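You operate a simulated robot arm through the tools that you are given. There is no shell and no other tool. Be economical: measure what you need, move in short steps, check, and stop when the job is done.

The job below is to be done with a simulated robot arm. You get a single attempt, and the scene is never put back.

TASK
Rub the rust patch off the tall ring stack and oil the bare patch beside it.
Fine: green pad for the rust, white pad from the oil tray for the oil; both pads back where they lay on the red crate.

It is judged by the outcome, as a careful person would: the job done as asked, and still so three seconds after it is handed in. It fails if anything else is knocked over, pushed out of place, dropped, spilled or broken.

THE ROBOT
A 6-joint arm with a two-finger parallel gripper on a trunk, on a base that drives. Base frame: it is fixed to the floor where the robot stands at the start and does not move with it; the origin is under the middle of the robot, x ahead of it, y to its left, z up. Units: mm, degrees, N and s.
With the tool pointing down near the work surface it reaches from about 100 to 740 mm from the robot's upright axis, wherever it stands. Its first joint turns from -166.0 to 166.0 degrees. Places, roughly: rust patch [1800, 800, 500]; bare patch [1800, 900, 500]; oil tray [800, 100, 500]. Payload 3.91 kg.
The tool frame sits at the grasp point between the pads (the TCP): z along the fingers, y along the line on which they close. The tips reach 30 mm beyond it. The gripper opens to 110 mm. The fingers are 20 mm wide and 10 mm thick; the gripper's body (48 by 112 mm) begins 55 mm behind the TCP.
Orientation is told as [roll, pitch, yaw] about the base's x, y, z axes, in that order, counted from this pose: with the fingers straight down and closing along the base's y, the tool's x points along the base's -x, its y along +y and its z along -z.

THE INTERFACE
- The arm moves only by the tool jog_arm. Its argument "motion" is a list of rows, each a list of 3 entries, a list of its own where there are three numbers: the shift along the tool's x, y, z in units of 100 mm (1.0 is 100 mm), then the turn, a rotation vector about the tool's x, y, z in units of 120 degrees (1.0 is 120 degrees), then the opening, from 0 (shut) to 1 (fully open). In form: [[[tx, ty, tz], [wx, wy, wz], gripper], ...]. A call has 1 to 8 rows; each row is the pose to reach, as a shift and turn from the pose commanded when the call began, along the tool's axes at that moment. A call with a number of a shift or a turn outside -1 to 1 is refused whole. A row lasts 0.2 s, in which the tool goes at most 50 mm and 8.6 degrees; a call with a longer step from one row to the next is refused whole, and so is a gripper value outside its range. Where a pose cannot be reached the arm comes as near as it can. A force on the tool above 40 N (or 10 N above the force at the start of the call, whichever is more), or a blocked arm, ends the call early, and 0.2 s more pass. Each finger travels about 45 mm/s and halts on what it meets, pressing with about 26 N; the grip force reading is that of the motor and also rises with nothing between the fingers. The clock runs only during rows and for 0.2 s after the last one: add rows that repeat a pose to give the fingers time. The reply holds the time, the measured pose of the TCP, the force on the tool along the base axes, the opening and the grip force, in the units named above and with some noise, and new pictures: "views" is both (left out), scene, wrist or none.
- Cameras (640 x 400 px; columns grow to the right, rows downward): "scene" is now at [9.3, 123.7, 1379.4]; the picture's right is [-0.27, -0.96, 0.00], its down [-0.74, 0.21, -0.64] and it looks along [0.62, -0.18, -0.77] (base axes); focal length 286 px, centre (320, 200). "wrist" rides on the gripper at [71, 22, -107] in the tool frame; the picture's right is [-0.29, 0.96, 0.00], its down [-0.76, -0.23, -0.61] and it looks along [-0.58, -0.18, 0.79] (tool axes); focal length 243 px, centre (320, 200). There is no depth. A picture from a camera that has moved, and an enlarged one, comes with that camera's place and axes in the base frame and with its lens. The place of the scene camera against the robot may be out by one fixed shift of up to 12 mm in any direction.
- move_column(by): slides the trunk up (or, below 0, down) by that many mm; the arm and the scene camera ride with it, the base frame stays. It gives what a move gives, with no picture.
- drive_base(legs): drives the robot by 1 to 6 legs, each [ahead, left, turn to the left] in mm, mm and degrees, along the robot's own axes; the way and the turn of a leg run together, so that a leg with both is an arc; at most 1500 mm and 180 degrees a leg. The arm and the cameras ride along, it lands a little off, and it stops where it bumps. It gives what a move gives, and a new picture of the scene camera.
- aim_head(pan, tilt): turns the head with the scene camera to pan (to the left, within 86 degrees either way) and tilt (down, from -29 to 69), counted from straight ahead of the robot. It gives what a move gives, and a new picture of the scene camera.
- enlarge(camera, box): a new picture of the part [left, top, right, bottom] of that camera's present view, enlarged. It takes no simulated time.
- hand_in(): hands the job in; it is judged then, once.

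Go step by step. Nothing tells you exact positions but the pictures and the camera data: compare them with the known pose of the tool, close in by small moves and look again before you grip or let go. The budget is 120 turns and 170 pictures, counting those below and the enlarged ones. Unless the task says otherwise, let go and move clear before handing in, and close with one line.

The tools are called after "Call:" as a command line: name --argument value ..., lists and objects as JSON in quotes. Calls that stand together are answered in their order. jog_arm: Moves the arm, as the interface text tells. Its arguments: {"type":"object","properties":{"motion":{"type":"array"},"views":{"type":"string","enum":["both","scene","wrist","none"]}},"required":["motion"]} The other tools are called the same way: move_column (by) slides the trunk up or down; drive_base (legs) drives the base; aim_head (pan, tilt) turns the head that bears the scene camera; enlarge (camera, box) takes an enlarged picture of a part of a camera's view; hand_in () hands the job in.

At the start:

```text
clock: 0.0
ee_pos: [533.7, 92.7, 876.6]
tcp_rot: [0.1, 0.0, -0.1]
ft_force: [0.1, -0.4, 1.1]
finger_gap: 109.8
finger_force: 0.0
trunk travel left (down, up): [-350.0, 240.0]
robot x, y, heading: [2.9, 0.2, 0.2]
head pan, tilt: [-15.8, 50.1]
```

scene: 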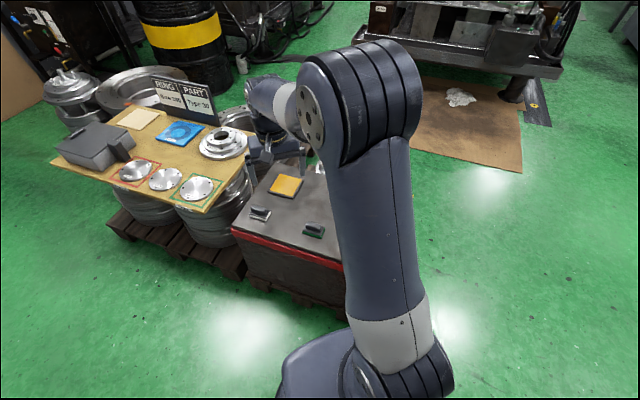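
wrist: 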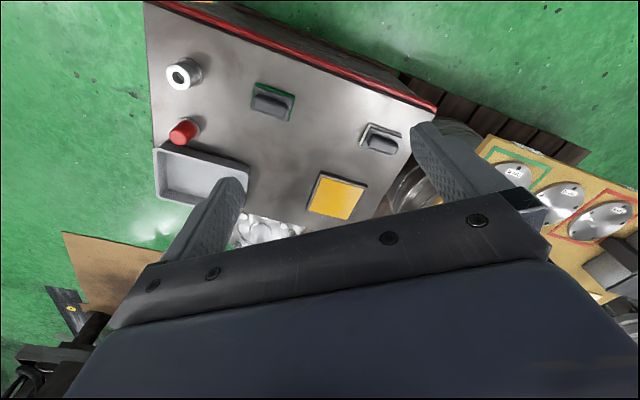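

I see the red crate with a green pad, a white pad, a yellow sheet and a gray tray, and the ring stacks further off. I'll look closer before moving.

Call:
enlarge --camera "wrist" --box '[140, 0, 460, 250]'

Call:
aim_head --pan 25 --tilt 30

```text
1.60 times, centred on (300, 125) of wrist
camera zoom: at [462.9, 114.9, 985.4], right [0.29, 0.96, 0.0], down [0.76, -0.23, 0.61], along [0.58, -0.18, -0.79], focal length 388 px, centre (352, 320)
```

zoom: 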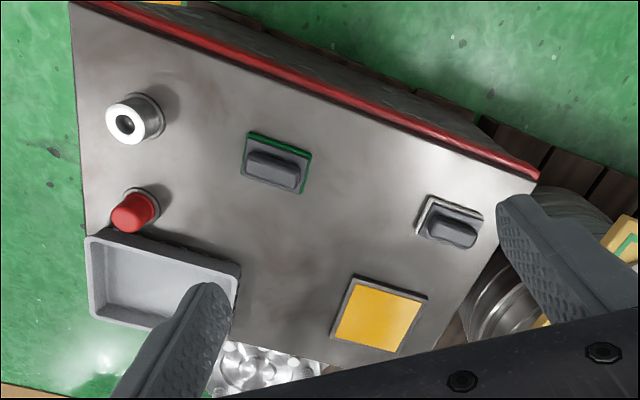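

```text
clock: 1.1
ee_pos: [534.3, 94.1, 877.2]
tcp_rot: [0.0, -0.1, 0.0]
ft_force: [0.3, 1.0, -0.1]
finger_gap: 109.8
finger_force: 0.0
trunk travel left (down, up): [-350.0, 240.0]
robot x, y, heading: [4.2, -1.4, 0.1]
head pan, tilt: [25.0, 30.0]
camera scene: at [17.3, 182.8, 1409.0], right [0.42, -0.91, 0.0], down [-0.45, -0.21, -0.87], along [0.79, 0.37, -0.5], focal length 286 px, centre (320, 200)
```

scene: 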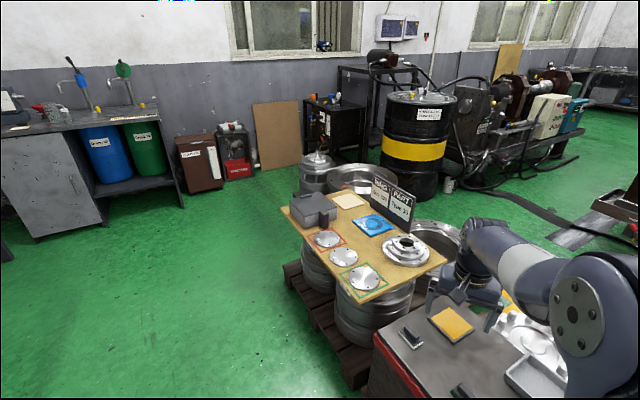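

The yellow square works out at about (793, 55), which matches the oil tray. The white pad is near (669, 166) and the green one near (553, 3). Next I look at the ring stacks by the far end.

Call:
enlarge --camera "scene" --box '[270, 130, 430, 230]'

Call:
enlarge --camera "scene" --box '[270, 200, 590, 400]'

```text
4.00 times, centred on (350, 180) of scene
camera zoom: at [17.3, 182.8, 1409.0], right [0.42, -0.91, 0.0], down [-0.45, -0.21, -0.87], along [0.79, 0.37, -0.5], focal length 1145 px, centre (200, 280)
```

zoom: 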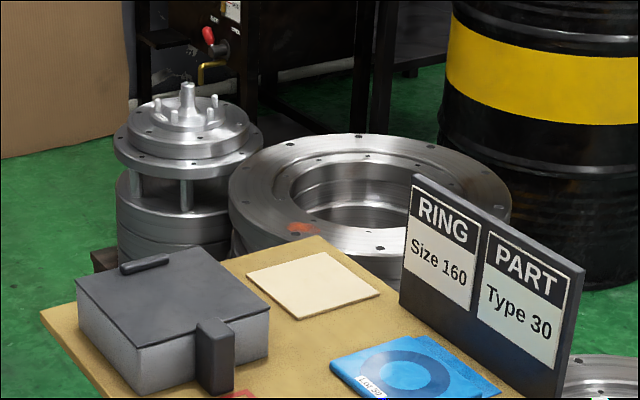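

```text
2.00 times, centred on (430, 300) of scene
camera zoom: at [17.3, 182.8, 1409.0], right [0.42, -0.91, 0.0], down [-0.45, -0.21, -0.87], along [0.79, 0.37, -0.5], focal length 572 px, centre (100, 0)
```

zoom: 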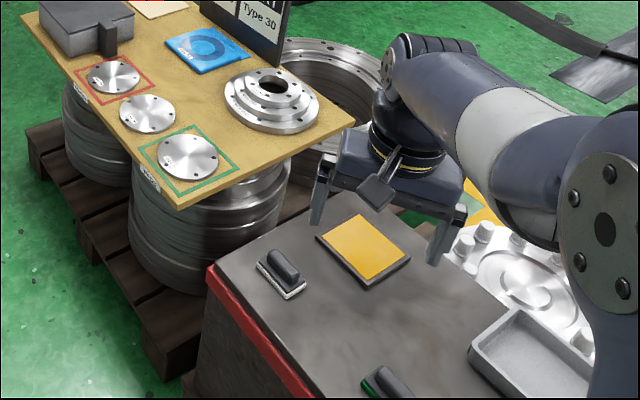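

The rust sits on top of the wide ring near (1700, 780). First the green pad: I move over it and yaw about 50° so the fingers close across its handle.

Call:
jog_arm --motion '[[[0, -0.2, 0.15], [0, 0, -0.07], 1], [[0, -0.4, 0.3], [0, 0, -0.14], 1], [[-0.1, -0.6, 0.5], [0, 0, -0.21], 1], [[-0.15, -0.8, 0.7], [0, 0, -0.28], 1], [[-0.2, -0.92, 0.9], [0, 0, -0.35], 1], [[-0.2, -0.92, 1.0], [0, 0, -0.417], 1], [[-0.2, -0.92, 1.0], [0, 0, -0.417], 1]]' --views "wrist"

```text
clock: 2.7
ee_pos: [555.1, -0.9, 777.9]
tcp_rot: [0.0, -0.1, 50.1]
ft_force: [0.4, -0.9, -0.8]
finger_gap: 110.3
finger_force: 0.0
trunk travel left (down, up): [-350.0, 240.0]
robot x, y, heading: [-1.0, 0.7, 0.2]
head pan, tilt: [25.0, 30.0]
camera wrist: at [492.7, -40.5, 885.2], right [-0.55, 0.84, 0.0], down [0.66, 0.44, 0.61], along [0.51, 0.33, -0.79], focal length 243 px, centre (320, 200)
```

wrist: 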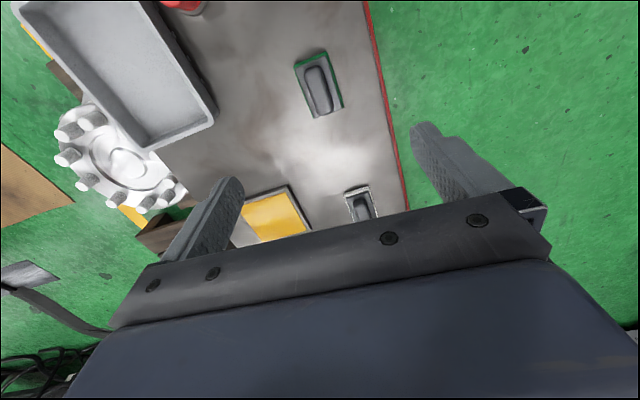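

Handle centre is at about (557, -3) with its axis at 49°. I go down toward it.

Call:
jog_arm --motion '[[[0, 0, 0.4], [0, 0, 0], 1], [[0, 0, 0.8], [0, 0, 0], 1], [[0, 0, 1.0], [0, 0, 0], 1], [[0, 0, 1.0], [0, 0, 0], 1]]' --views "wrist"

Call:
aim_head --pan 0 --tilt 55

```text
clock: 3.7
ee_pos: [554.8, 2.4, 677.0]
tcp_rot: [0.1, -0.1, 50.0]
ft_force: [0.7, -0.3, -0.3]
finger_gap: 109.9
finger_force: 0.1
trunk travel left (down, up): [-350.0, 240.0]
robot x, y, heading: [3.9, 3.1, 0.1]
head pan, tilt: [25.0, 30.0]
camera wrist: at [491.4, -38.5, 785.3], right [-0.55, 0.84, 0.0], down [0.66, 0.43, 0.61], along [0.51, 0.33, -0.79], focal length 243 px, centre (320, 200)
```

wrist: 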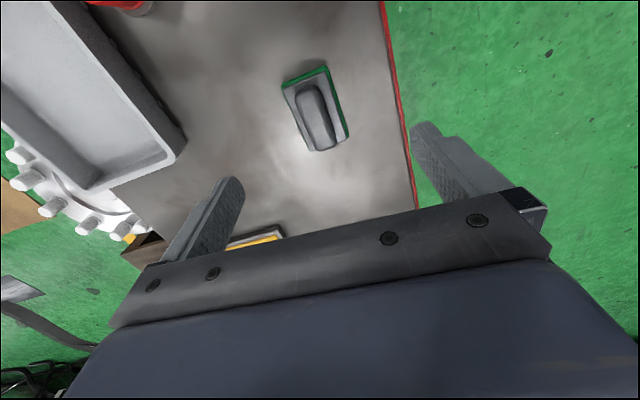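

```text
clock: 4.6
ee_pos: [553.7, 1.6, 677.9]
tcp_rot: [0.0, 0.1, 49.9]
ft_force: [-1.3, -0.3, -0.2]
finger_gap: 110.0
finger_force: 0.0
trunk travel left (down, up): [-350.0, 240.0]
robot x, y, heading: [-1.9, 2.3, -0.3]
head pan, tilt: [0.0, 55.0]
camera scene: at [7.4, 144.7, 1373.1], right [0.0, -1.0, 0.0], down [-0.82, 0.0, -0.57], along [0.57, 0.0, -0.82], focal length 286 px, centre (320, 200)
```

scene: 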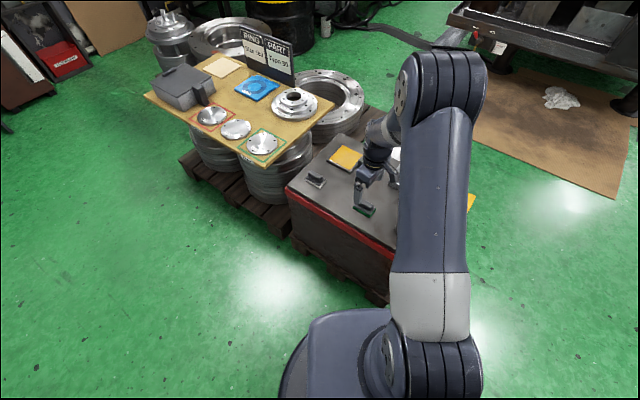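

The pad sits near centre between the fingers, a bit ahead in the image because of height. I lower to z = 625 and check once more.

Call:
jog_arm --motion '[[[0, 0, 0.3], [0, 0, 0], 1], [[0, 0, 0.52], [0, 0, 0], 1], [[0, 0, 0.52], [0, 0, 0], 1]]' --views "wrist"

Call:
enlarge --camera "scene" --box '[290, 120, 450, 220]'

```text
clock: 5.4
ee_pos: [553.8, 2.6, 625.6]
tcp_rot: [0.0, 0.0, 50.0]
ft_force: [-0.5, 0.3, -0.3]
finger_gap: 109.9
finger_force: 0.1
trunk travel left (down, up): [-350.0, 240.0]
robot x, y, heading: [-1.0, -0.4, -0.4]
head pan, tilt: [0.0, 55.0]
camera wrist: at [491.3, -38.4, 733.7], right [-0.55, 0.84, 0.0], down [0.66, 0.43, 0.61], along [0.51, 0.33, -0.79], focal length 243 px, centre (320, 200)
```

wrist: 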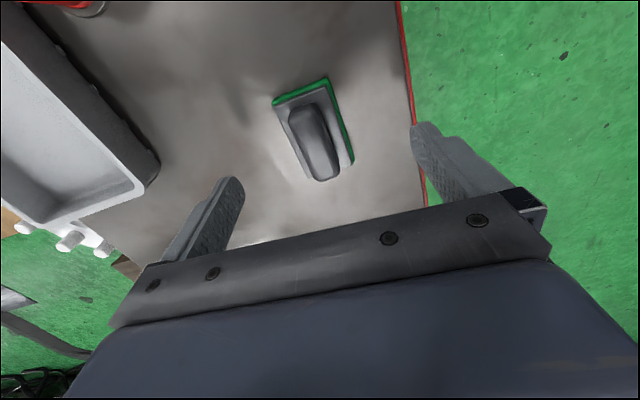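

```text
4.00 times, centred on (370, 170) of scene
camera zoom: at [7.5, 144.7, 1373.0], right [0.0, -1.0, 0.0], down [-0.82, 0.0, -0.57], along [0.57, 0.0, -0.82], focal length 1145 px, centre (120, 320)
```

zoom: 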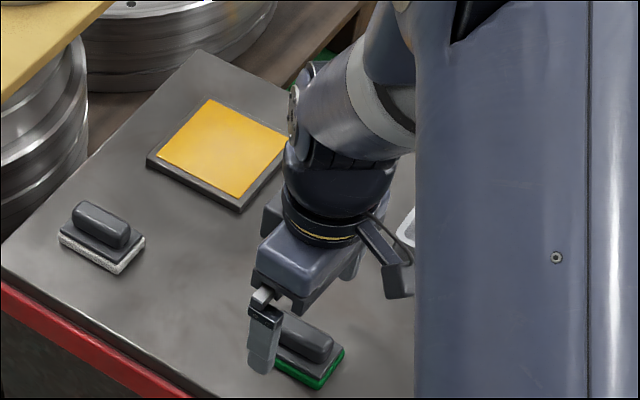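

The handle is centred to within about 3 mm. I descend so the fingertips pass beside the handle but stay above the backing plate.

Call:
jog_arm --motion '[[[0, -0.03, 0.2], [0, 0, 0], 0.8], [[0, -0.03, 0.33], [0, 0, 0], 0.7], [[0, -0.03, 0.33], [0, 0, 0], 0.6]]' --views "wrist"

Call:
enlarge --camera "scene" --box '[330, 160, 410, 220]'

```text
clock: 6.2
ee_pos: [556.4, -1.1, 592.9]
tcp_rot: [0.1, 0.1, 50.0]
ft_force: [-0.1, -0.1, 0.0]
finger_gap: 65.8
finger_force: 0.0
trunk travel left (down, up): [-350.0, 240.0]
robot x, y, heading: [-1.0, 1.1, -0.0]
head pan, tilt: [0.0, 55.0]
camera wrist: at [494.4, -41.4, 700.5], right [-0.55, 0.84, 0.0], down [0.66, 0.43, 0.61], along [0.51, 0.33, -0.79], focal length 243 px, centre (320, 200)
```

wrist: 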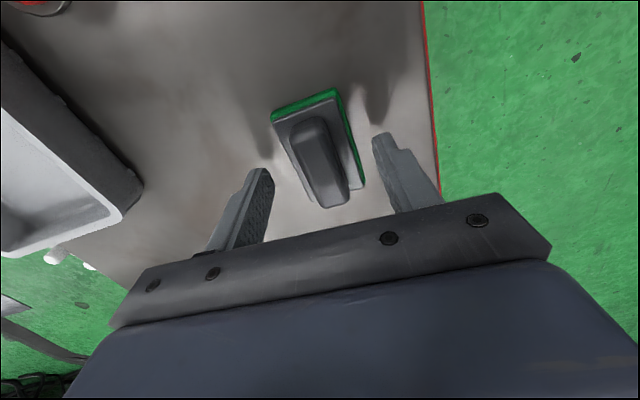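

```text
6.67 times, centred on (370, 190) of scene
camera zoom: at [7.5, 144.6, 1373.0], right [0.0, -1.0, 0.0], down [-0.82, 0.0, -0.57], along [0.57, 0.0, -0.82], focal length 1908 px, centre (-13, 267)
```

zoom: 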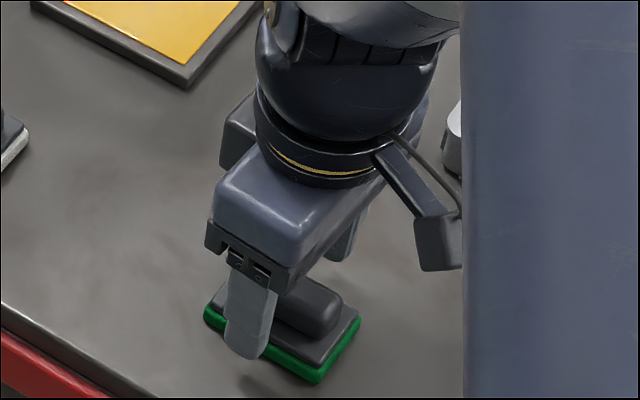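

The fingers straddle the handle with tips just above the backing plate. I close here.

Call:
jog_arm --motion '[[[0, 0, 0], [0, 0, 0], 0.4], [[0, 0, 0], [0, 0, 0], 0.2], [[0, 0, 0], [0, 0, 0], 0.0], [[0, 0, 0], [0, 0, 0], 0], [[0, 0, 0], [0, 0, 0], 0]]' --views "wrist"

Call:
enlarge --camera "scene" --box '[330, 160, 410, 220]'

```text
clock: 7.4
ee_pos: [557.8, -0.2, 592.3]
tcp_rot: [0.0, 0.0, 50.0]
ft_force: [0.8, -0.2, 0.7]
finger_gap: 21.3
finger_force: 26.2
trunk travel left (down, up): [-350.0, 240.0]
robot x, y, heading: [-1.8, -2.8, -0.2]
head pan, tilt: [0.0, 55.0]
camera wrist: at [494.4, -41.3, 700.7], right [-0.55, 0.84, 0.0], down [0.66, 0.43, 0.61], along [0.51, 0.33, -0.79], focal length 243 px, centre (320, 200)
```

wrist: 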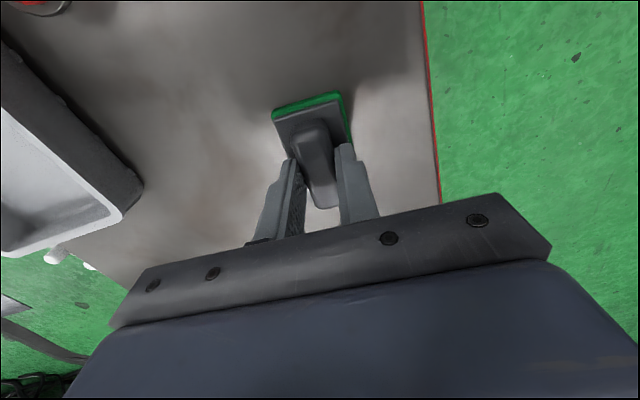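

```text
6.67 times, centred on (370, 190) of scene
camera zoom: at [7.4, 144.6, 1373.0], right [0.0, -1.0, 0.0], down [-0.82, 0.0, -0.57], along [0.57, 0.0, -0.82], focal length 1908 px, centre (-13, 267)
```

zoom: 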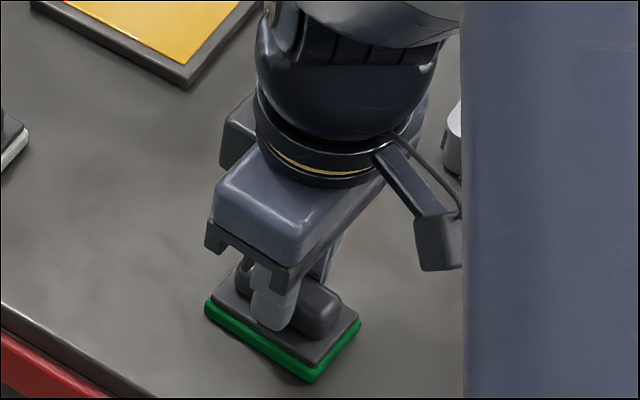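

Grip holds (gap 21, 26 N). I lift the pad straight up and note its resting grasp pose: (557, -0.5, 592.5), yaw 50.

Call:
jog_arm --motion '[[[0, 0, -0.2], [0, 0, 0], 0], [[0, 0, -0.6], [0, 0, 0], 0], [[0, 0, -1.0], [0, 0, 0], 0], [[0, 0, -1.0], [0, 0, 0], 0]]' --views "wrist"

Call:
jog_arm --motion '[[[0, 0, -0.4], [0, 0, 0], 0], [[0.3, 0, -0.8], [0, 0, 0], 0], [[0.6, 0, -1.0], [0, 0, 0], 0], [[1.0, 0, -1.0], [0, 0, 0], 0], [[1.0, 0, -1.0], [0, 0, 0], 0]]' --views "none"

Call:
aim_head --pan 50 --tilt 40

```text
clock: 8.4
ee_pos: [557.6, -1.2, 691.3]
tcp_rot: [0.0, 0.0, 50.0]
ft_force: [0.2, 0.1, 0.0]
finger_gap: 0.0
finger_force: 26.1
trunk travel left (down, up): [-350.0, 240.0]
robot x, y, heading: [-1.6, -5.3, -0.2]
head pan, tilt: [0.0, 55.0]
camera wrist: at [494.2, -42.0, 799.6], right [-0.55, 0.84, 0.0], down [0.66, 0.43, 0.61], along [0.51, 0.33, -0.79], focal length 243 px, centre (320, 200)
```

wrist: 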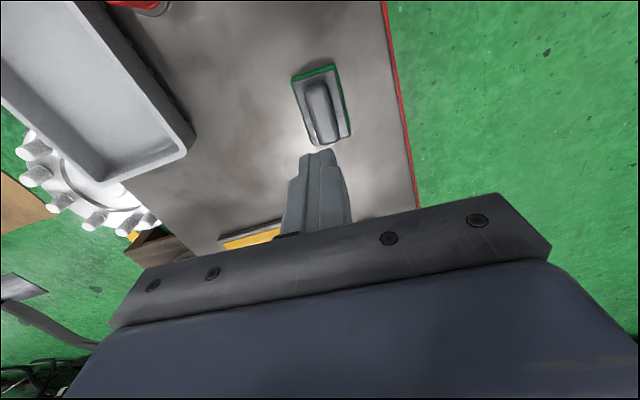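

```text
clock: 9.6
ee_pos: [491.3, -78.0, 790.8]
tcp_rot: [0.0, 0.0, 50.0]
ft_force: [-0.2, 0.1, -0.4]
finger_gap: 0.0
finger_force: 25.8
trunk travel left (down, up): [-350.0, 240.0]
robot x, y, heading: [3.6, -3.5, 0.1]
head pan, tilt: [0.0, 55.0]
```

```text
clock: 10.7
ee_pos: [490.5, -78.3, 790.4]
tcp_rot: [0.0, 0.0, 50.1]
ft_force: [-0.8, 0.0, 0.6]
finger_gap: 0.0
finger_force: 25.9
trunk travel left (down, up): [-350.0, 240.0]
robot x, y, heading: [-0.6, -2.0, 0.2]
head pan, tilt: [50.0, 40.0]
camera scene: at [-10.0, 209.7, 1393.7], right [0.77, -0.64, 0.0], down [-0.41, -0.49, -0.77], along [0.49, 0.59, -0.64], focal length 286 px, centre (320, 200)
```

scene: 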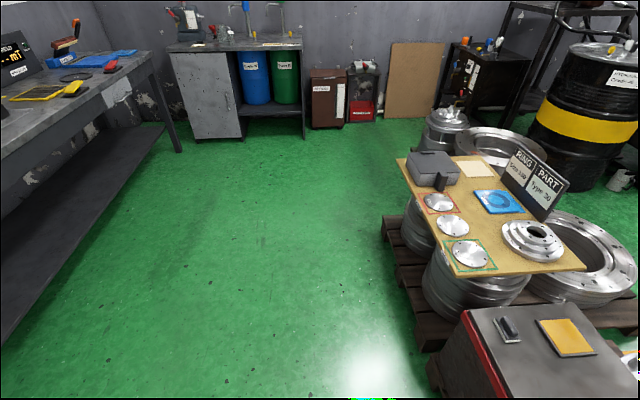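

The fingers slipped off the rounded top; the pad still lies where it was. I go back, centred slightly better at about (552, -4), and will grip lower.

Call:
jog_arm --motion '[[[-0.4, 0, 0.2], [0, 0, 0], 0.3], [[-0.8, 0.01, 0.5], [0, 0, 0], 0.5], [[-0.96, 0.01, 0.9], [0, 0, 0], 0.6], [[-0.96, 0.01, 1.0], [0, 0, 0], 0.6]]' --views "none"

Call:
jog_arm --motion '[[[0, 0, 0.4], [0, 0, 0], 0.55], [[0, 0, 0.8], [0, 0, 0], 0.45], [[0, 0, 0.96], [0, 0, 0], 0.4], [[0, 0, 1.0], [0, 0, 0], 0.38], [[0, 0, 1.0], [0, 0, 0], 0.38]]' --views "wrist"

Call:
aim_head --pan 0 --tilt 55

Call:
enlarge --camera "scene" --box '[330, 160, 410, 220]'

```text
clock: 11.7
ee_pos: [554.9, -2.8, 691.0]
tcp_rot: [-0.1, 0.0, 50.0]
ft_force: [-0.1, 0.1, -0.3]
finger_gap: 66.0
finger_force: 0.0
trunk travel left (down, up): [-350.0, 240.0]
robot x, y, heading: [4.3, -0.4, -0.2]
head pan, tilt: [50.0, 40.0]
```

```text
clock: 12.9
ee_pos: [552.7, -3.8, 592.3]
tcp_rot: [0.1, 0.1, 50.1]
ft_force: [0.4, -0.9, 0.6]
finger_gap: 42.0
finger_force: 0.0
trunk travel left (down, up): [-350.0, 240.0]
robot x, y, heading: [-0.7, -0.2, -0.1]
head pan, tilt: [50.0, 40.0]
camera wrist: at [490.8, -43.7, 700.5], right [-0.55, 0.84, 0.0], down [0.66, 0.43, 0.61], along [0.51, 0.33, -0.79], focal length 243 px, centre (320, 200)
```

wrist: 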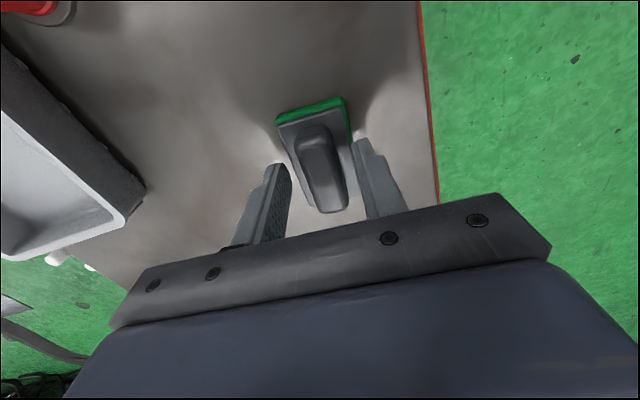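

```text
clock: 14.1
ee_pos: [554.6, -2.8, 592.9]
tcp_rot: [0.0, 0.1, 50.0]
ft_force: [0.7, 0.6, 1.0]
finger_gap: 41.8
finger_force: 0.1
trunk travel left (down, up): [-350.0, 240.0]
robot x, y, heading: [-3.5, 2.5, -0.2]
head pan, tilt: [0.0, 55.0]
camera scene: at [7.4, 144.7, 1373.0], right [0.0, -1.0, 0.0], down [-0.82, 0.0, -0.57], along [0.57, 0.0, -0.82], focal length 286 px, centre (320, 200)
```

scene: 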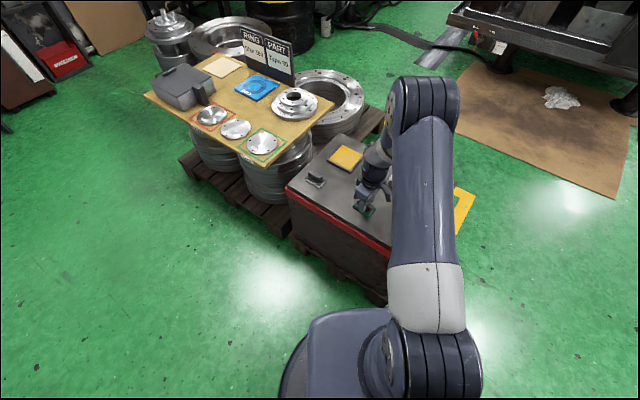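

```text
6.67 times, centred on (370, 190) of scene
camera zoom: at [7.4, 144.7, 1373.0], right [0.0, -1.0, 0.0], down [-0.82, 0.0, -0.57], along [0.57, 0.0, -0.82], focal length 1908 px, centre (-13, 267)
```

zoom: 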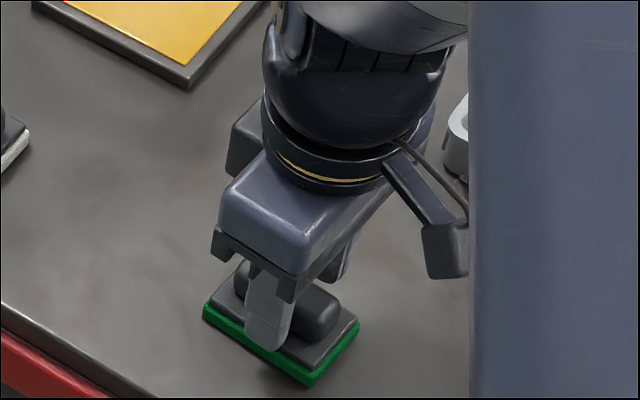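

Now well centred with a gap of 42 mm. I lower in 2–3 mm steps to just short of the plate.

Call:
jog_arm --motion '[[[0, 0, 0.03], [0, 0, 0], 0.38], [[0, 0, 0.06], [0, 0, 0], 0.38], [[0, 0, 0.08], [0, 0, 0], 0.38], [[0, 0, 0.1], [0, 0, 0], 0.38]]' --views "none"

Call:
enlarge --camera "scene" --box '[340, 180, 400, 220]'

```text
clock: 15.1
ee_pos: [553.8, -2.3, 588.6]
tcp_rot: [-0.3, -0.2, 49.9]
ft_force: [-5.8, 1.1, 24.0]
finger_gap: 41.7
finger_force: 0.2
trunk travel left (down, up): [-350.0, 240.0]
robot x, y, heading: [4.1, -3.6, 0.2]
head pan, tilt: [0.0, 55.0]
stopped in row 4: the force on the tool passed its limit (the readings are from after the stop); the commanded pose is now the measured one
```

```text
10.00 times, centred on (370, 200) of scene
camera zoom: at [5.1, 144.7, 1373.2], right [0.0, -1.0, 0.0], down [-0.82, 0.0, -0.57], along [0.57, 0.0, -0.82], focal length 2862 px, centre (-180, 200)
```

zoom: 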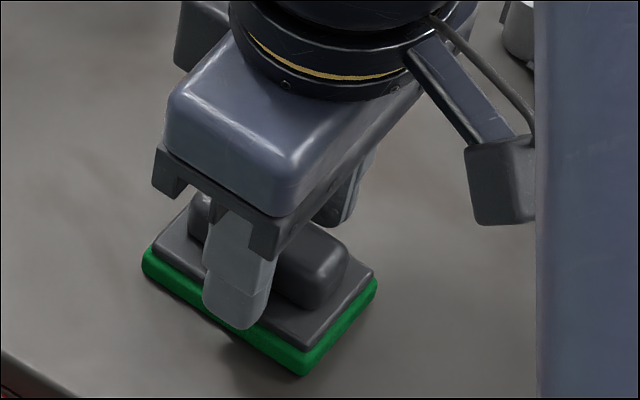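

Contact with the plate at TCP z ≈ 589. I back off 1.5 mm, close there, and lift only 5 mm slowly to test.

Call:
jog_arm --motion '[[[0, 0, -0.015], [0, 0, 0], 0.3], [[0, 0, -0.015], [0, 0, 0], 0.15], [[0, 0, -0.015], [0, 0, 0], 0.0], [[0, 0, -0.015], [0, 0, 0], 0], [[0, 0, -0.015], [0, 0, 0], 0]]' --views "wrist"

Call:
jog_arm --motion '[[[0, 0, -0.01], [0, 0, 0], 0], [[0, 0, -0.03], [0, 0, 0], 0], [[0, 0, -0.05], [0, 0, 0], 0], [[0, 0, -0.08], [0, 0, 0], 0], [[0, 0, -0.12], [0, 0, 0], 0]]' --views "wrist"

```text
clock: 16.3
ee_pos: [555.4, -3.6, 588.5]
tcp_rot: [-0.2, -0.2, 50.0]
ft_force: [5.1, -2.6, 18.9]
finger_gap: 21.3
finger_force: 26.0
trunk travel left (down, up): [-350.0, 240.0]
robot x, y, heading: [-0.7, -1.8, -0.3]
head pan, tilt: [0.0, 55.0]
camera wrist: at [492.6, -43.6, 695.5], right [-0.55, 0.84, 0.0], down [0.66, 0.43, 0.61], along [0.51, 0.33, -0.79], focal length 243 px, centre (320, 200)
```

wrist: 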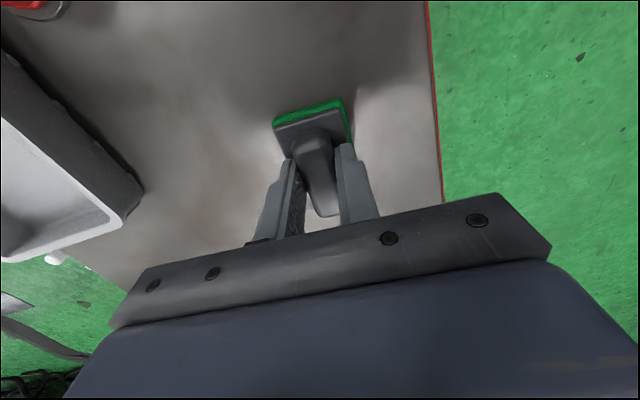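

```text
clock: 17.5
ee_pos: [554.2, -3.3, 598.6]
tcp_rot: [0.0, 0.0, 49.9]
ft_force: [0.5, 0.4, -0.4]
finger_gap: 20.9
finger_force: 25.5
trunk travel left (down, up): [-350.0, 240.0]
robot x, y, heading: [1.6, 1.1, 0.1]
head pan, tilt: [0.0, 55.0]
camera wrist: at [491.3, -43.5, 706.4], right [-0.55, 0.84, 0.0], down [0.66, 0.43, 0.61], along [0.51, 0.33, -0.79], focal length 243 px, centre (320, 200)
```

wrist: 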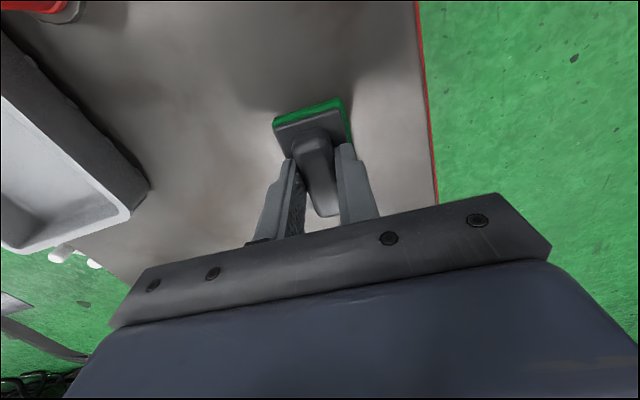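

The pad now moves with the gripper. Resting grasp pose is (554.5, -3.3, 588.5), yaw 50. I lift further, gently.

Call:
jog_arm --motion '[[[0, 0, -0.1], [0, 0, 0], 0], [[0, 0, -0.2], [0, 0, 0], 0], [[0, 0, -0.35], [0, 0, 0], 0], [[0, 0, -0.5], [0, 0, 0], 0], [[0, 0, -0.65], [0, 0, 0], 0], [[0, 0, -0.8], [0, 0, 0], 0], [[0, 0, -0.95], [0, 0, 0], 0]]' --views "wrist"

Call:
jog_arm --motion '[[[0.1, 0, -0.15], [0, 0, 0], 0], [[0.25, 0, -0.3], [0, 0, 0], 0], [[0.4, 0, -0.45], [0, 0, 0], 0], [[0.55, 0, -0.6], [0, 0, 0], 0], [[0.7, 0, -0.75], [0, 0, 0], 0], [[0.85, 0, -0.9], [0, 0, 0], 0], [[1.0, 0, -1.0], [0, 0, 0], 0]]' --views "wrist"

```text
clock: 19.1
ee_pos: [552.5, -2.5, 693.8]
tcp_rot: [-0.2, -0.1, 50.0]
ft_force: [-0.2, -0.2, -0.5]
finger_gap: 21.0
finger_force: 26.5
trunk travel left (down, up): [-350.0, 240.0]
robot x, y, heading: [1.4, -2.9, -0.2]
head pan, tilt: [0.0, 55.0]
camera wrist: at [490.6, -43.6, 802.0], right [-0.55, 0.84, 0.0], down [0.66, 0.43, 0.61], along [0.51, 0.33, -0.79], focal length 243 px, centre (320, 200)
```

wrist: 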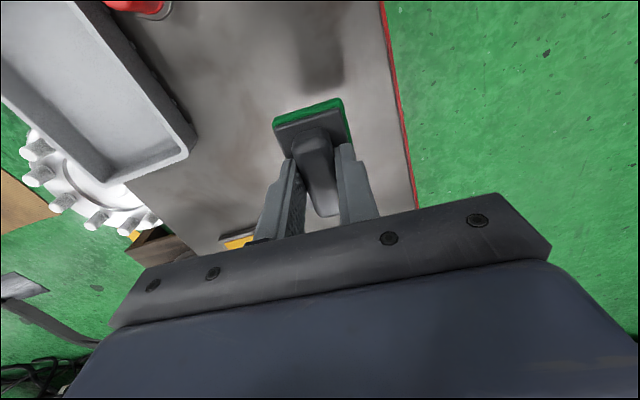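

```text
clock: 20.7
ee_pos: [489.1, -79.3, 795.3]
tcp_rot: [-0.1, -0.1, 50.1]
ft_force: [-0.2, -0.7, -0.9]
finger_gap: 21.3
finger_force: 26.3
trunk travel left (down, up): [-350.0, 240.0]
robot x, y, heading: [-3.7, -0.7, -0.1]
head pan, tilt: [0.0, 55.0]
camera wrist: at [426.4, -119.9, 902.6], right [-0.55, 0.84, 0.0], down [0.66, 0.43, 0.61], along [0.51, 0.33, -0.79], focal length 243 px, centre (320, 200)
```

wrist: 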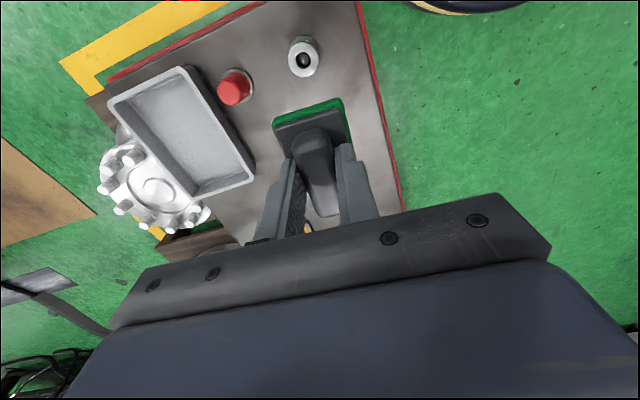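

The pad is secure. I drive round the left side across the open floor toward the ring stack.

Call:
drive_base --legs '[[0, 700, 0], [700, 650, 0]]'

Call:
aim_head --pan -20 --tilt 40

```text
clock: 29.2
ee_pos: [1174.0, 1290.7, 794.3]
tcp_rot: [-0.2, -0.1, 50.6]
ft_force: [1.1, 0.5, -1.1]
finger_gap: 21.2
finger_force: 26.4
trunk travel left (down, up): [-350.0, 240.0]
robot x, y, heading: [686.8, 1362.6, 0.5]
head pan, tilt: [0.0, 55.0]
camera scene: at [689.8, 1509.0, 1373.0], right [0.01, -1.0, 0.0], down [-0.82, -0.01, -0.57], along [0.57, 0.01, -0.82], focal length 286 px, centre (320, 200)
```

scene: 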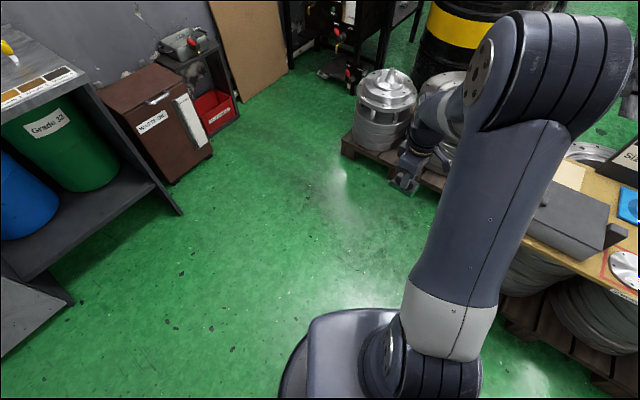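

```text
clock: 30.0
ee_pos: [1175.1, 1291.3, 794.8]
tcp_rot: [-0.1, -0.1, 50.7]
ft_force: [0.3, 0.0, -1.1]
finger_gap: 21.2
finger_force: 25.8
trunk travel left (down, up): [-350.0, 240.0]
robot x, y, heading: [685.2, 1362.1, 0.7]
head pan, tilt: [-20.0, 40.0]
camera scene: at [697.9, 1480.1, 1393.7], right [-0.33, -0.94, 0.0], down [-0.61, 0.21, -0.77], along [0.72, -0.25, -0.64], focal length 286 px, centre (320, 200)
```

scene: 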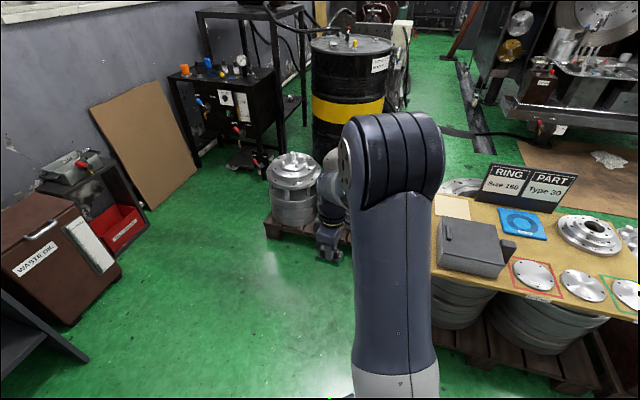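

The rust stack lies behind the table's far end, with open floor on its left side. I raise the trunk for clearance, turn right 65° and slide over to about (1500, 1400).

Call:
move_column --by 150

Call:
drive_base --legs '[[400, 0, 0], [400, 30, 0], [0, 0, -65]]'

Call:
aim_head --pan 10 --tilt 50

```text
clock: 31.7
ee_pos: [1174.2, 1290.8, 944.1]
tcp_rot: [0.0, -0.1, 50.6]
ft_force: [0.4, 0.7, -0.6]
finger_gap: 21.4
finger_force: 25.7
trunk travel left (down, up): [-500.0, 90.0]
robot x, y, heading: [684.9, 1363.3, 0.6]
head pan, tilt: [-20.0, 40.0]
```

```text
clock: 39.2
ee_pos: [1617.7, 925.3, 944.2]
tcp_rot: [-0.1, -0.1, -15.2]
ft_force: [0.7, 0.1, -0.8]
finger_gap: 21.1
finger_force: 25.9
trunk travel left (down, up): [-500.0, 90.0]
robot x, y, heading: [1488.2, 1403.6, -65.2]
head pan, tilt: [-20.0, 40.0]
camera scene: at [1600.6, 1428.1, 1543.7], right [-1.0, -0.08, 0.0], down [-0.05, 0.64, -0.77], along [0.06, -0.76, -0.64], focal length 286 px, centre (320, 200)
```

scene: 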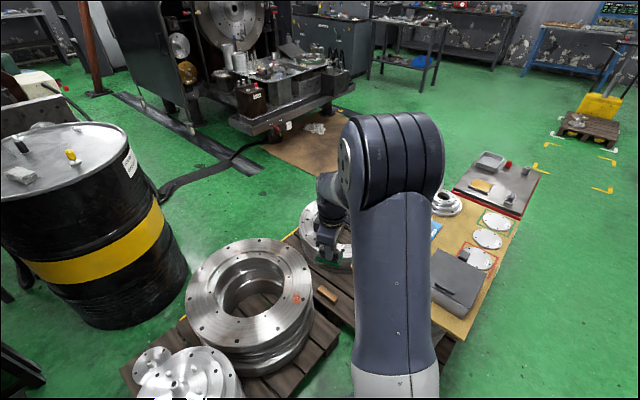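

```text
clock: 40.2
ee_pos: [1617.8, 924.7, 945.3]
tcp_rot: [-0.1, -0.1, -15.2]
ft_force: [0.3, -0.7, -0.3]
finger_gap: 21.1
finger_force: 26.3
trunk travel left (down, up): [-500.0, 90.0]
robot x, y, heading: [1481.1, 1402.2, -65.2]
head pan, tilt: [10.0, 50.0]
camera scene: at [1637.4, 1449.5, 1529.6], right [-0.82, -0.57, 0.0], down [-0.44, 0.63, -0.64], along [0.37, -0.53, -0.77], focal length 286 px, centre (320, 200)
```

scene: 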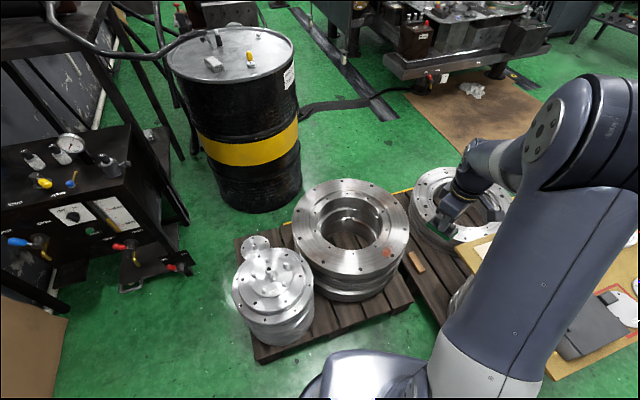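

Call:
enlarge --camera "scene" --box '[280, 170, 424, 260]'

```text
4.44 times, centred on (352, 215) of scene
camera zoom: at [1637.4, 1449.5, 1529.6], right [-0.82, -0.57, 0.0], down [-0.44, 0.63, -0.64], along [0.37, -0.53, -0.77], focal length 1272 px, centre (178, 133)
```

zoom: 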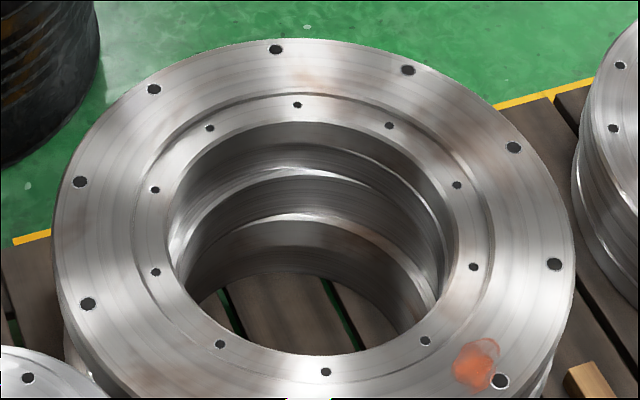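

Call:
enlarge --camera "scene" --box '[300, 225, 412, 295]'

```text
5.71 times, centred on (356, 260) of scene
camera zoom: at [1637.4, 1449.5, 1529.6], right [-0.82, -0.57, 0.0], down [-0.44, 0.63, -0.64], along [0.37, -0.53, -0.77], focal length 1635 px, centre (114, -143)
```

zoom: 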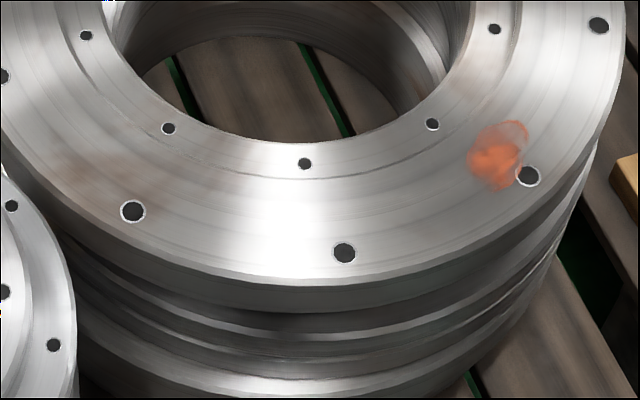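

Rust is at about (1758, 793, 465) on the wide ring's flange; ring centre is about (1973, 722) with radius about 270. The bare patch isn't clear yet, so I bring the wrist camera closer, staying high.

Call:
jog_arm --motion '[[[-0.2, -0.2, 0.2], [0, 0, 0], 0], [[-0.4, -0.4, 0.4], [0, 0, 0], 0], [[-0.6, -0.6, 0.6], [0, 0, 0], 0], [[-0.7, -0.75, 0.8], [0, 0, 0], 0], [[-0.7, -0.75, 1.0], [0, 0, 0], 0]]' --views "none"

Call:
jog_arm --motion '[[[0, 0, 0.3], [0, 0, 0], 0], [[0, 0, 0.6], [0, 0, 0], 0], [[0, 0, 0.9], [0, 0, 0], 0], [[0, 0, 1.0], [0, 0, 0], 0]]' --views "both"

```text
clock: 41.4
ee_pos: [1665.1, 834.6, 841.4]
tcp_rot: [-0.1, -0.2, -15.2]
ft_force: [-0.2, 0.0, -0.5]
finger_gap: 21.1
finger_force: 26.6
trunk travel left (down, up): [-500.0, 90.0]
robot x, y, heading: [1483.9, 1408.0, -65.2]
head pan, tilt: [10.0, 50.0]
```

```text
clock: 42.4
ee_pos: [1664.8, 833.3, 745.6]
tcp_rot: [-0.3, -0.1, -15.2]
ft_force: [0.6, -0.1, -2.5]
finger_gap: 21.3
finger_force: 26.2
trunk travel left (down, up): [-500.0, 90.0]
robot x, y, heading: [1481.8, 1404.6, -65.3]
head pan, tilt: [10.0, 50.0]
camera scene: at [1637.5, 1449.4, 1529.6], right [-0.82, -0.57, 0.0], down [-0.44, 0.63, -0.64], along [0.37, -0.53, -0.77], focal length 286 px, centre (320, 200)
camera wrist: at [1601.8, 874.0, 853.2], right [0.53, 0.85, 0.0], down [0.67, -0.42, 0.61], along [0.52, -0.33, -0.79], focal length 243 px, centre (320, 200)
```

scene: 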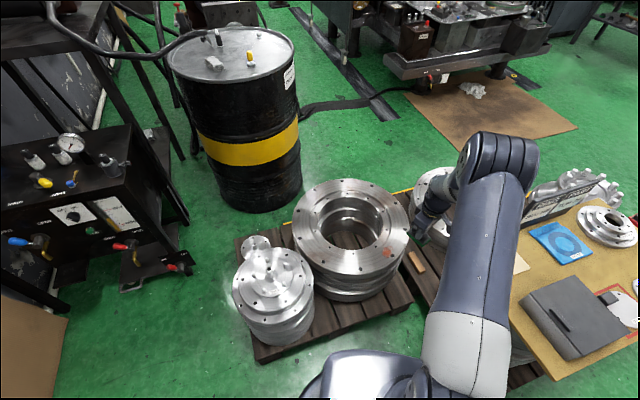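
wrist: 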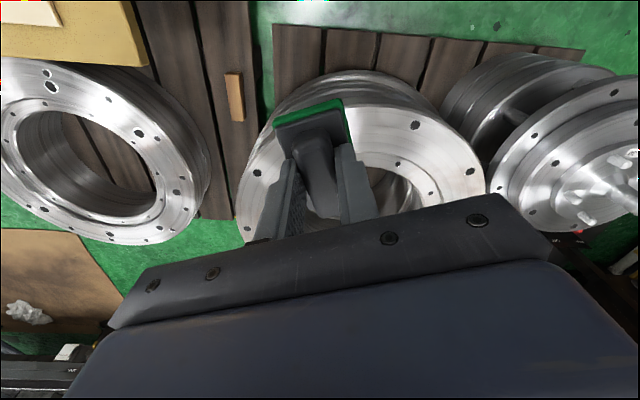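

The rust is hidden behind the pad from here. I shift sideways to see the flange past the pad.

Call:
jog_arm --motion '[[[0, -0.3, 0.2], [0, 0, 0], 0], [[0, -0.6, 0.4], [0, 0, 0], 0], [[0, -0.9, 0.6], [0, 0, 0], 0], [[0, -0.9, 0.6], [0, 0, 0], 0]]' --views "wrist"

Call:
enlarge --camera "wrist" --box '[320, 30, 560, 180]'

Call:
enlarge --camera "scene" --box '[300, 225, 412, 295]'

```text
clock: 43.4
ee_pos: [1641.0, 745.7, 682.8]
tcp_rot: [-0.1, -0.1, -15.1]
ft_force: [0.4, 0.3, -0.5]
finger_gap: 21.1
finger_force: 25.8
trunk travel left (down, up): [-500.0, 90.0]
robot x, y, heading: [1481.3, 1402.9, -65.5]
head pan, tilt: [10.0, 50.0]
camera wrist: at [1578.6, 785.5, 791.2], right [0.53, 0.85, 0.0], down [0.67, -0.42, 0.61], along [0.52, -0.32, -0.79], focal length 243 px, centre (320, 200)
```

wrist: 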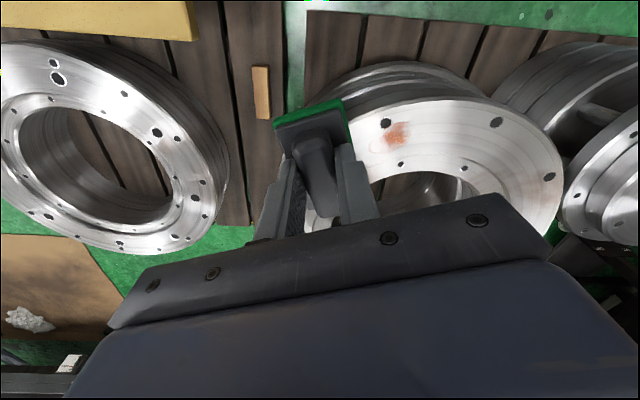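

```text
2.67 times, centred on (440, 105) of wrist
camera zoom: at [1578.6, 785.5, 791.2], right [0.53, 0.85, 0.0], down [0.67, -0.42, 0.61], along [0.52, -0.32, -0.79], focal length 647 px, centre (0, 453)
```

zoom: 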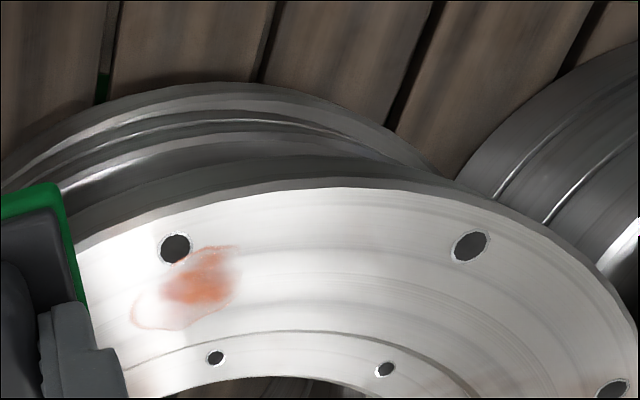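

```text
5.71 times, centred on (356, 260) of scene
camera zoom: at [1637.4, 1449.1, 1529.6], right [-0.82, -0.57, 0.0], down [-0.44, 0.63, -0.64], along [0.37, -0.53, -0.77], focal length 1635 px, centre (114, -143)
```

zoom: 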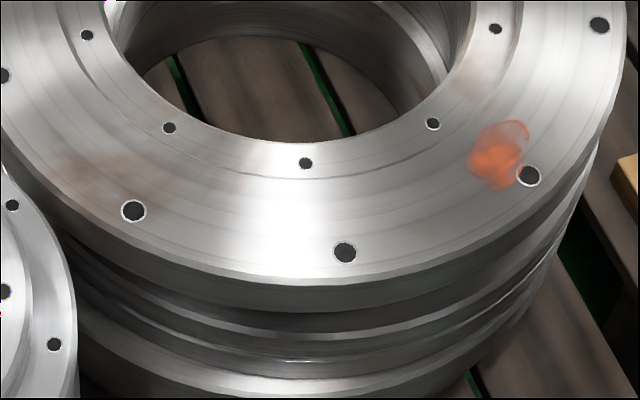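

Rust centre by wrist camera is about (1752, 798) at z ≈ 465. I move the pad above it and lower to about 45 mm clear.

Call:
jog_arm --motion '[[[-0.25, 0.2, 0], [0, 0, 0], 0], [[-0.5, 0.4, 0.1], [0, 0, 0], 0], [[-0.75, 0.6, 0.3], [0, 0, 0], 0], [[-0.935, 0.79, 0.6], [0, 0, 0], 0], [[-0.935, 0.79, 0.9], [0, 0, 0], 0], [[-0.935, 0.79, 1.0], [0, 0, 0], 0], [[-0.935, 0.79, 1.0], [0, 0, 0], 0]]' --views "wrist"

Call:
enlarge --camera "scene" --box '[320, 180, 480, 280]'

```text
clock: 45.0
ee_pos: [1753.2, 799.2, 586.2]
tcp_rot: [-0.1, -0.1, -15.2]
ft_force: [-0.1, -0.5, -0.9]
finger_gap: 21.2
finger_force: 25.9
trunk travel left (down, up): [-500.0, 90.0]
robot x, y, heading: [1484.9, 1403.5, -65.3]
head pan, tilt: [10.0, 50.0]
camera wrist: at [1689.9, 839.4, 694.0], right [0.53, 0.85, 0.0], down [0.67, -0.42, 0.61], along [0.52, -0.32, -0.79], focal length 243 px, centre (320, 200)
```

wrist: 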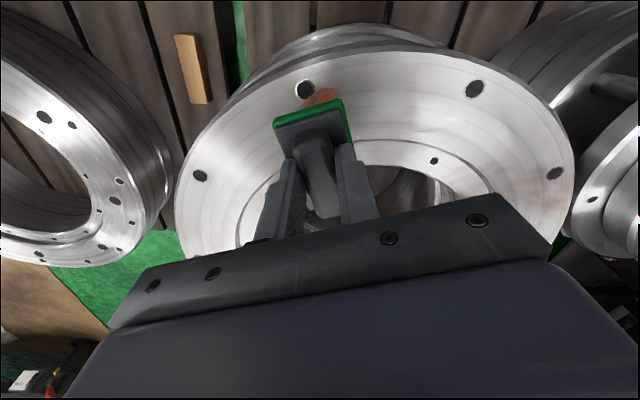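

```text
4.00 times, centred on (400, 230) of scene
camera zoom: at [1637.5, 1449.4, 1529.5], right [-0.82, -0.57, 0.0], down [-0.44, 0.63, -0.64], along [0.37, -0.53, -0.77], focal length 1145 px, centre (0, 80)
```

zoom: 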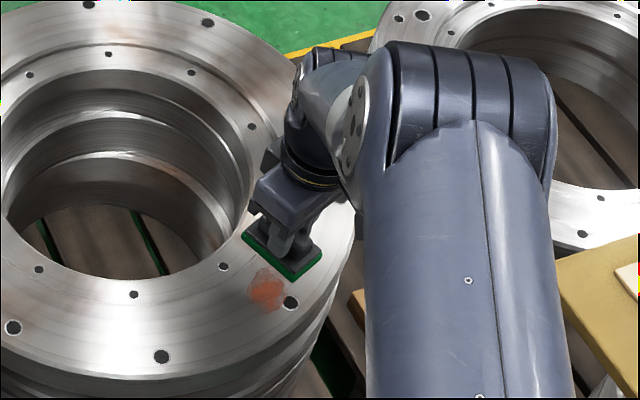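

Aligned over the rust. I lower toward contact.

Call:
jog_arm --motion '[[[0, 0, 0.3], [0, 0, 0], 0], [[0, 0, 0.55], [0, 0, 0], 0], [[0, 0, 0.62], [0, 0, 0], 0], [[0, 0, 0.65], [0, 0, 0], 0], [[0, 0, 0.68], [0, 0, 0], 0], [[0, 0, 0.71], [0, 0, 0], 0], [[0, 0, 0.74], [0, 0, 0], 0], [[0, 0, 0.77], [0, 0, 0], 0]]' --views "both"

```text
clock: 46.8
ee_pos: [1753.4, 798.3, 508.0]
tcp_rot: [-0.3, -0.1, -15.2]
ft_force: [0.0, -0.4, -1.1]
finger_gap: 20.9
finger_force: 26.1
trunk travel left (down, up): [-500.0, 90.0]
robot x, y, heading: [1483.0, 1402.3, -65.4]
head pan, tilt: [10.0, 50.0]
camera scene: at [1637.5, 1449.5, 1529.5], right [-0.82, -0.57, 0.0], down [-0.44, 0.63, -0.64], along [0.37, -0.53, -0.77], focal length 286 px, centre (320, 200)
camera wrist: at [1690.1, 837.7, 615.6], right [0.53, 0.85, 0.0], down [0.67, -0.42, 0.61], along [0.52, -0.33, -0.79], focal length 243 px, centre (320, 200)
```

scene: 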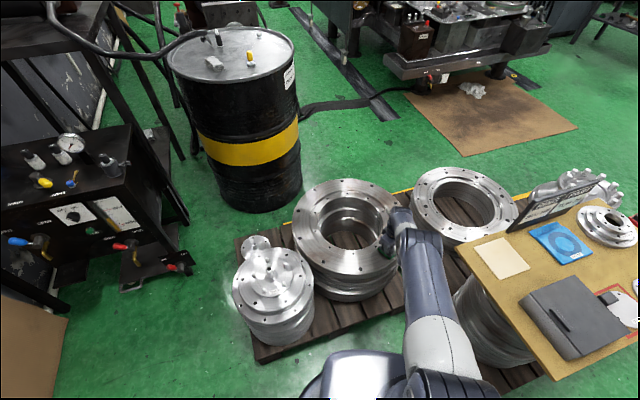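
wrist: 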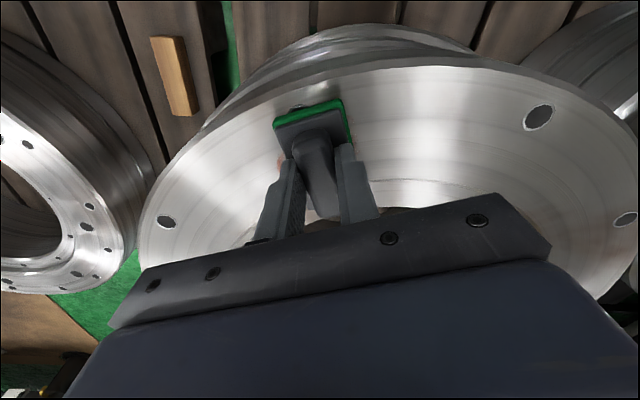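

No contact yet at 508. I continue down in 3 mm steps.

Call:
jog_arm --motion '[[[0, 0, 0.03], [0, 0, 0], 0], [[0, 0, 0.06], [0, 0, 0], 0], [[0, 0, 0.09], [0, 0, 0], 0], [[0, 0, 0.12], [0, 0, 0], 0], [[0, 0, 0.15], [0, 0, 0], 0], [[0, 0, 0.18], [0, 0, 0], 0], [[0, 0, 0.21], [0, 0, 0], 0], [[0, 0, 0.24], [0, 0, 0], 0]]' --views "wrist"

```text
clock: 48.0
ee_pos: [1755.3, 794.7, 505.6]
tcp_rot: [-0.6, -0.5, -15.2]
ft_force: [0.4, -0.4, 15.3]
finger_gap: 21.3
finger_force: 25.5
out of reach, approached as far as the arm can: row 4, 5, 6
trunk travel left (down, up): [-500.0, 90.0]
robot x, y, heading: [1484.8, 1404.3, -65.1]
head pan, tilt: [10.0, 50.0]
stopped in row 6: the force on the tool passed its limit (the readings are from after the stop); the commanded pose is now the measured one
camera wrist: at [1690.7, 836.4, 612.5], right [0.53, 0.85, -0.01], down [0.67, -0.41, 0.62], along [0.52, -0.33, -0.79], focal length 243 px, centre (320, 200)
```

wrist: 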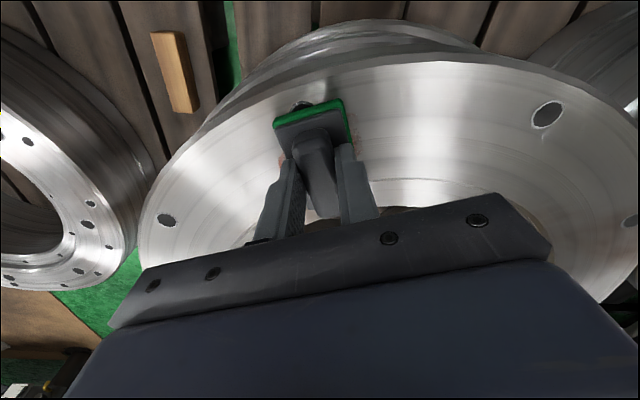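

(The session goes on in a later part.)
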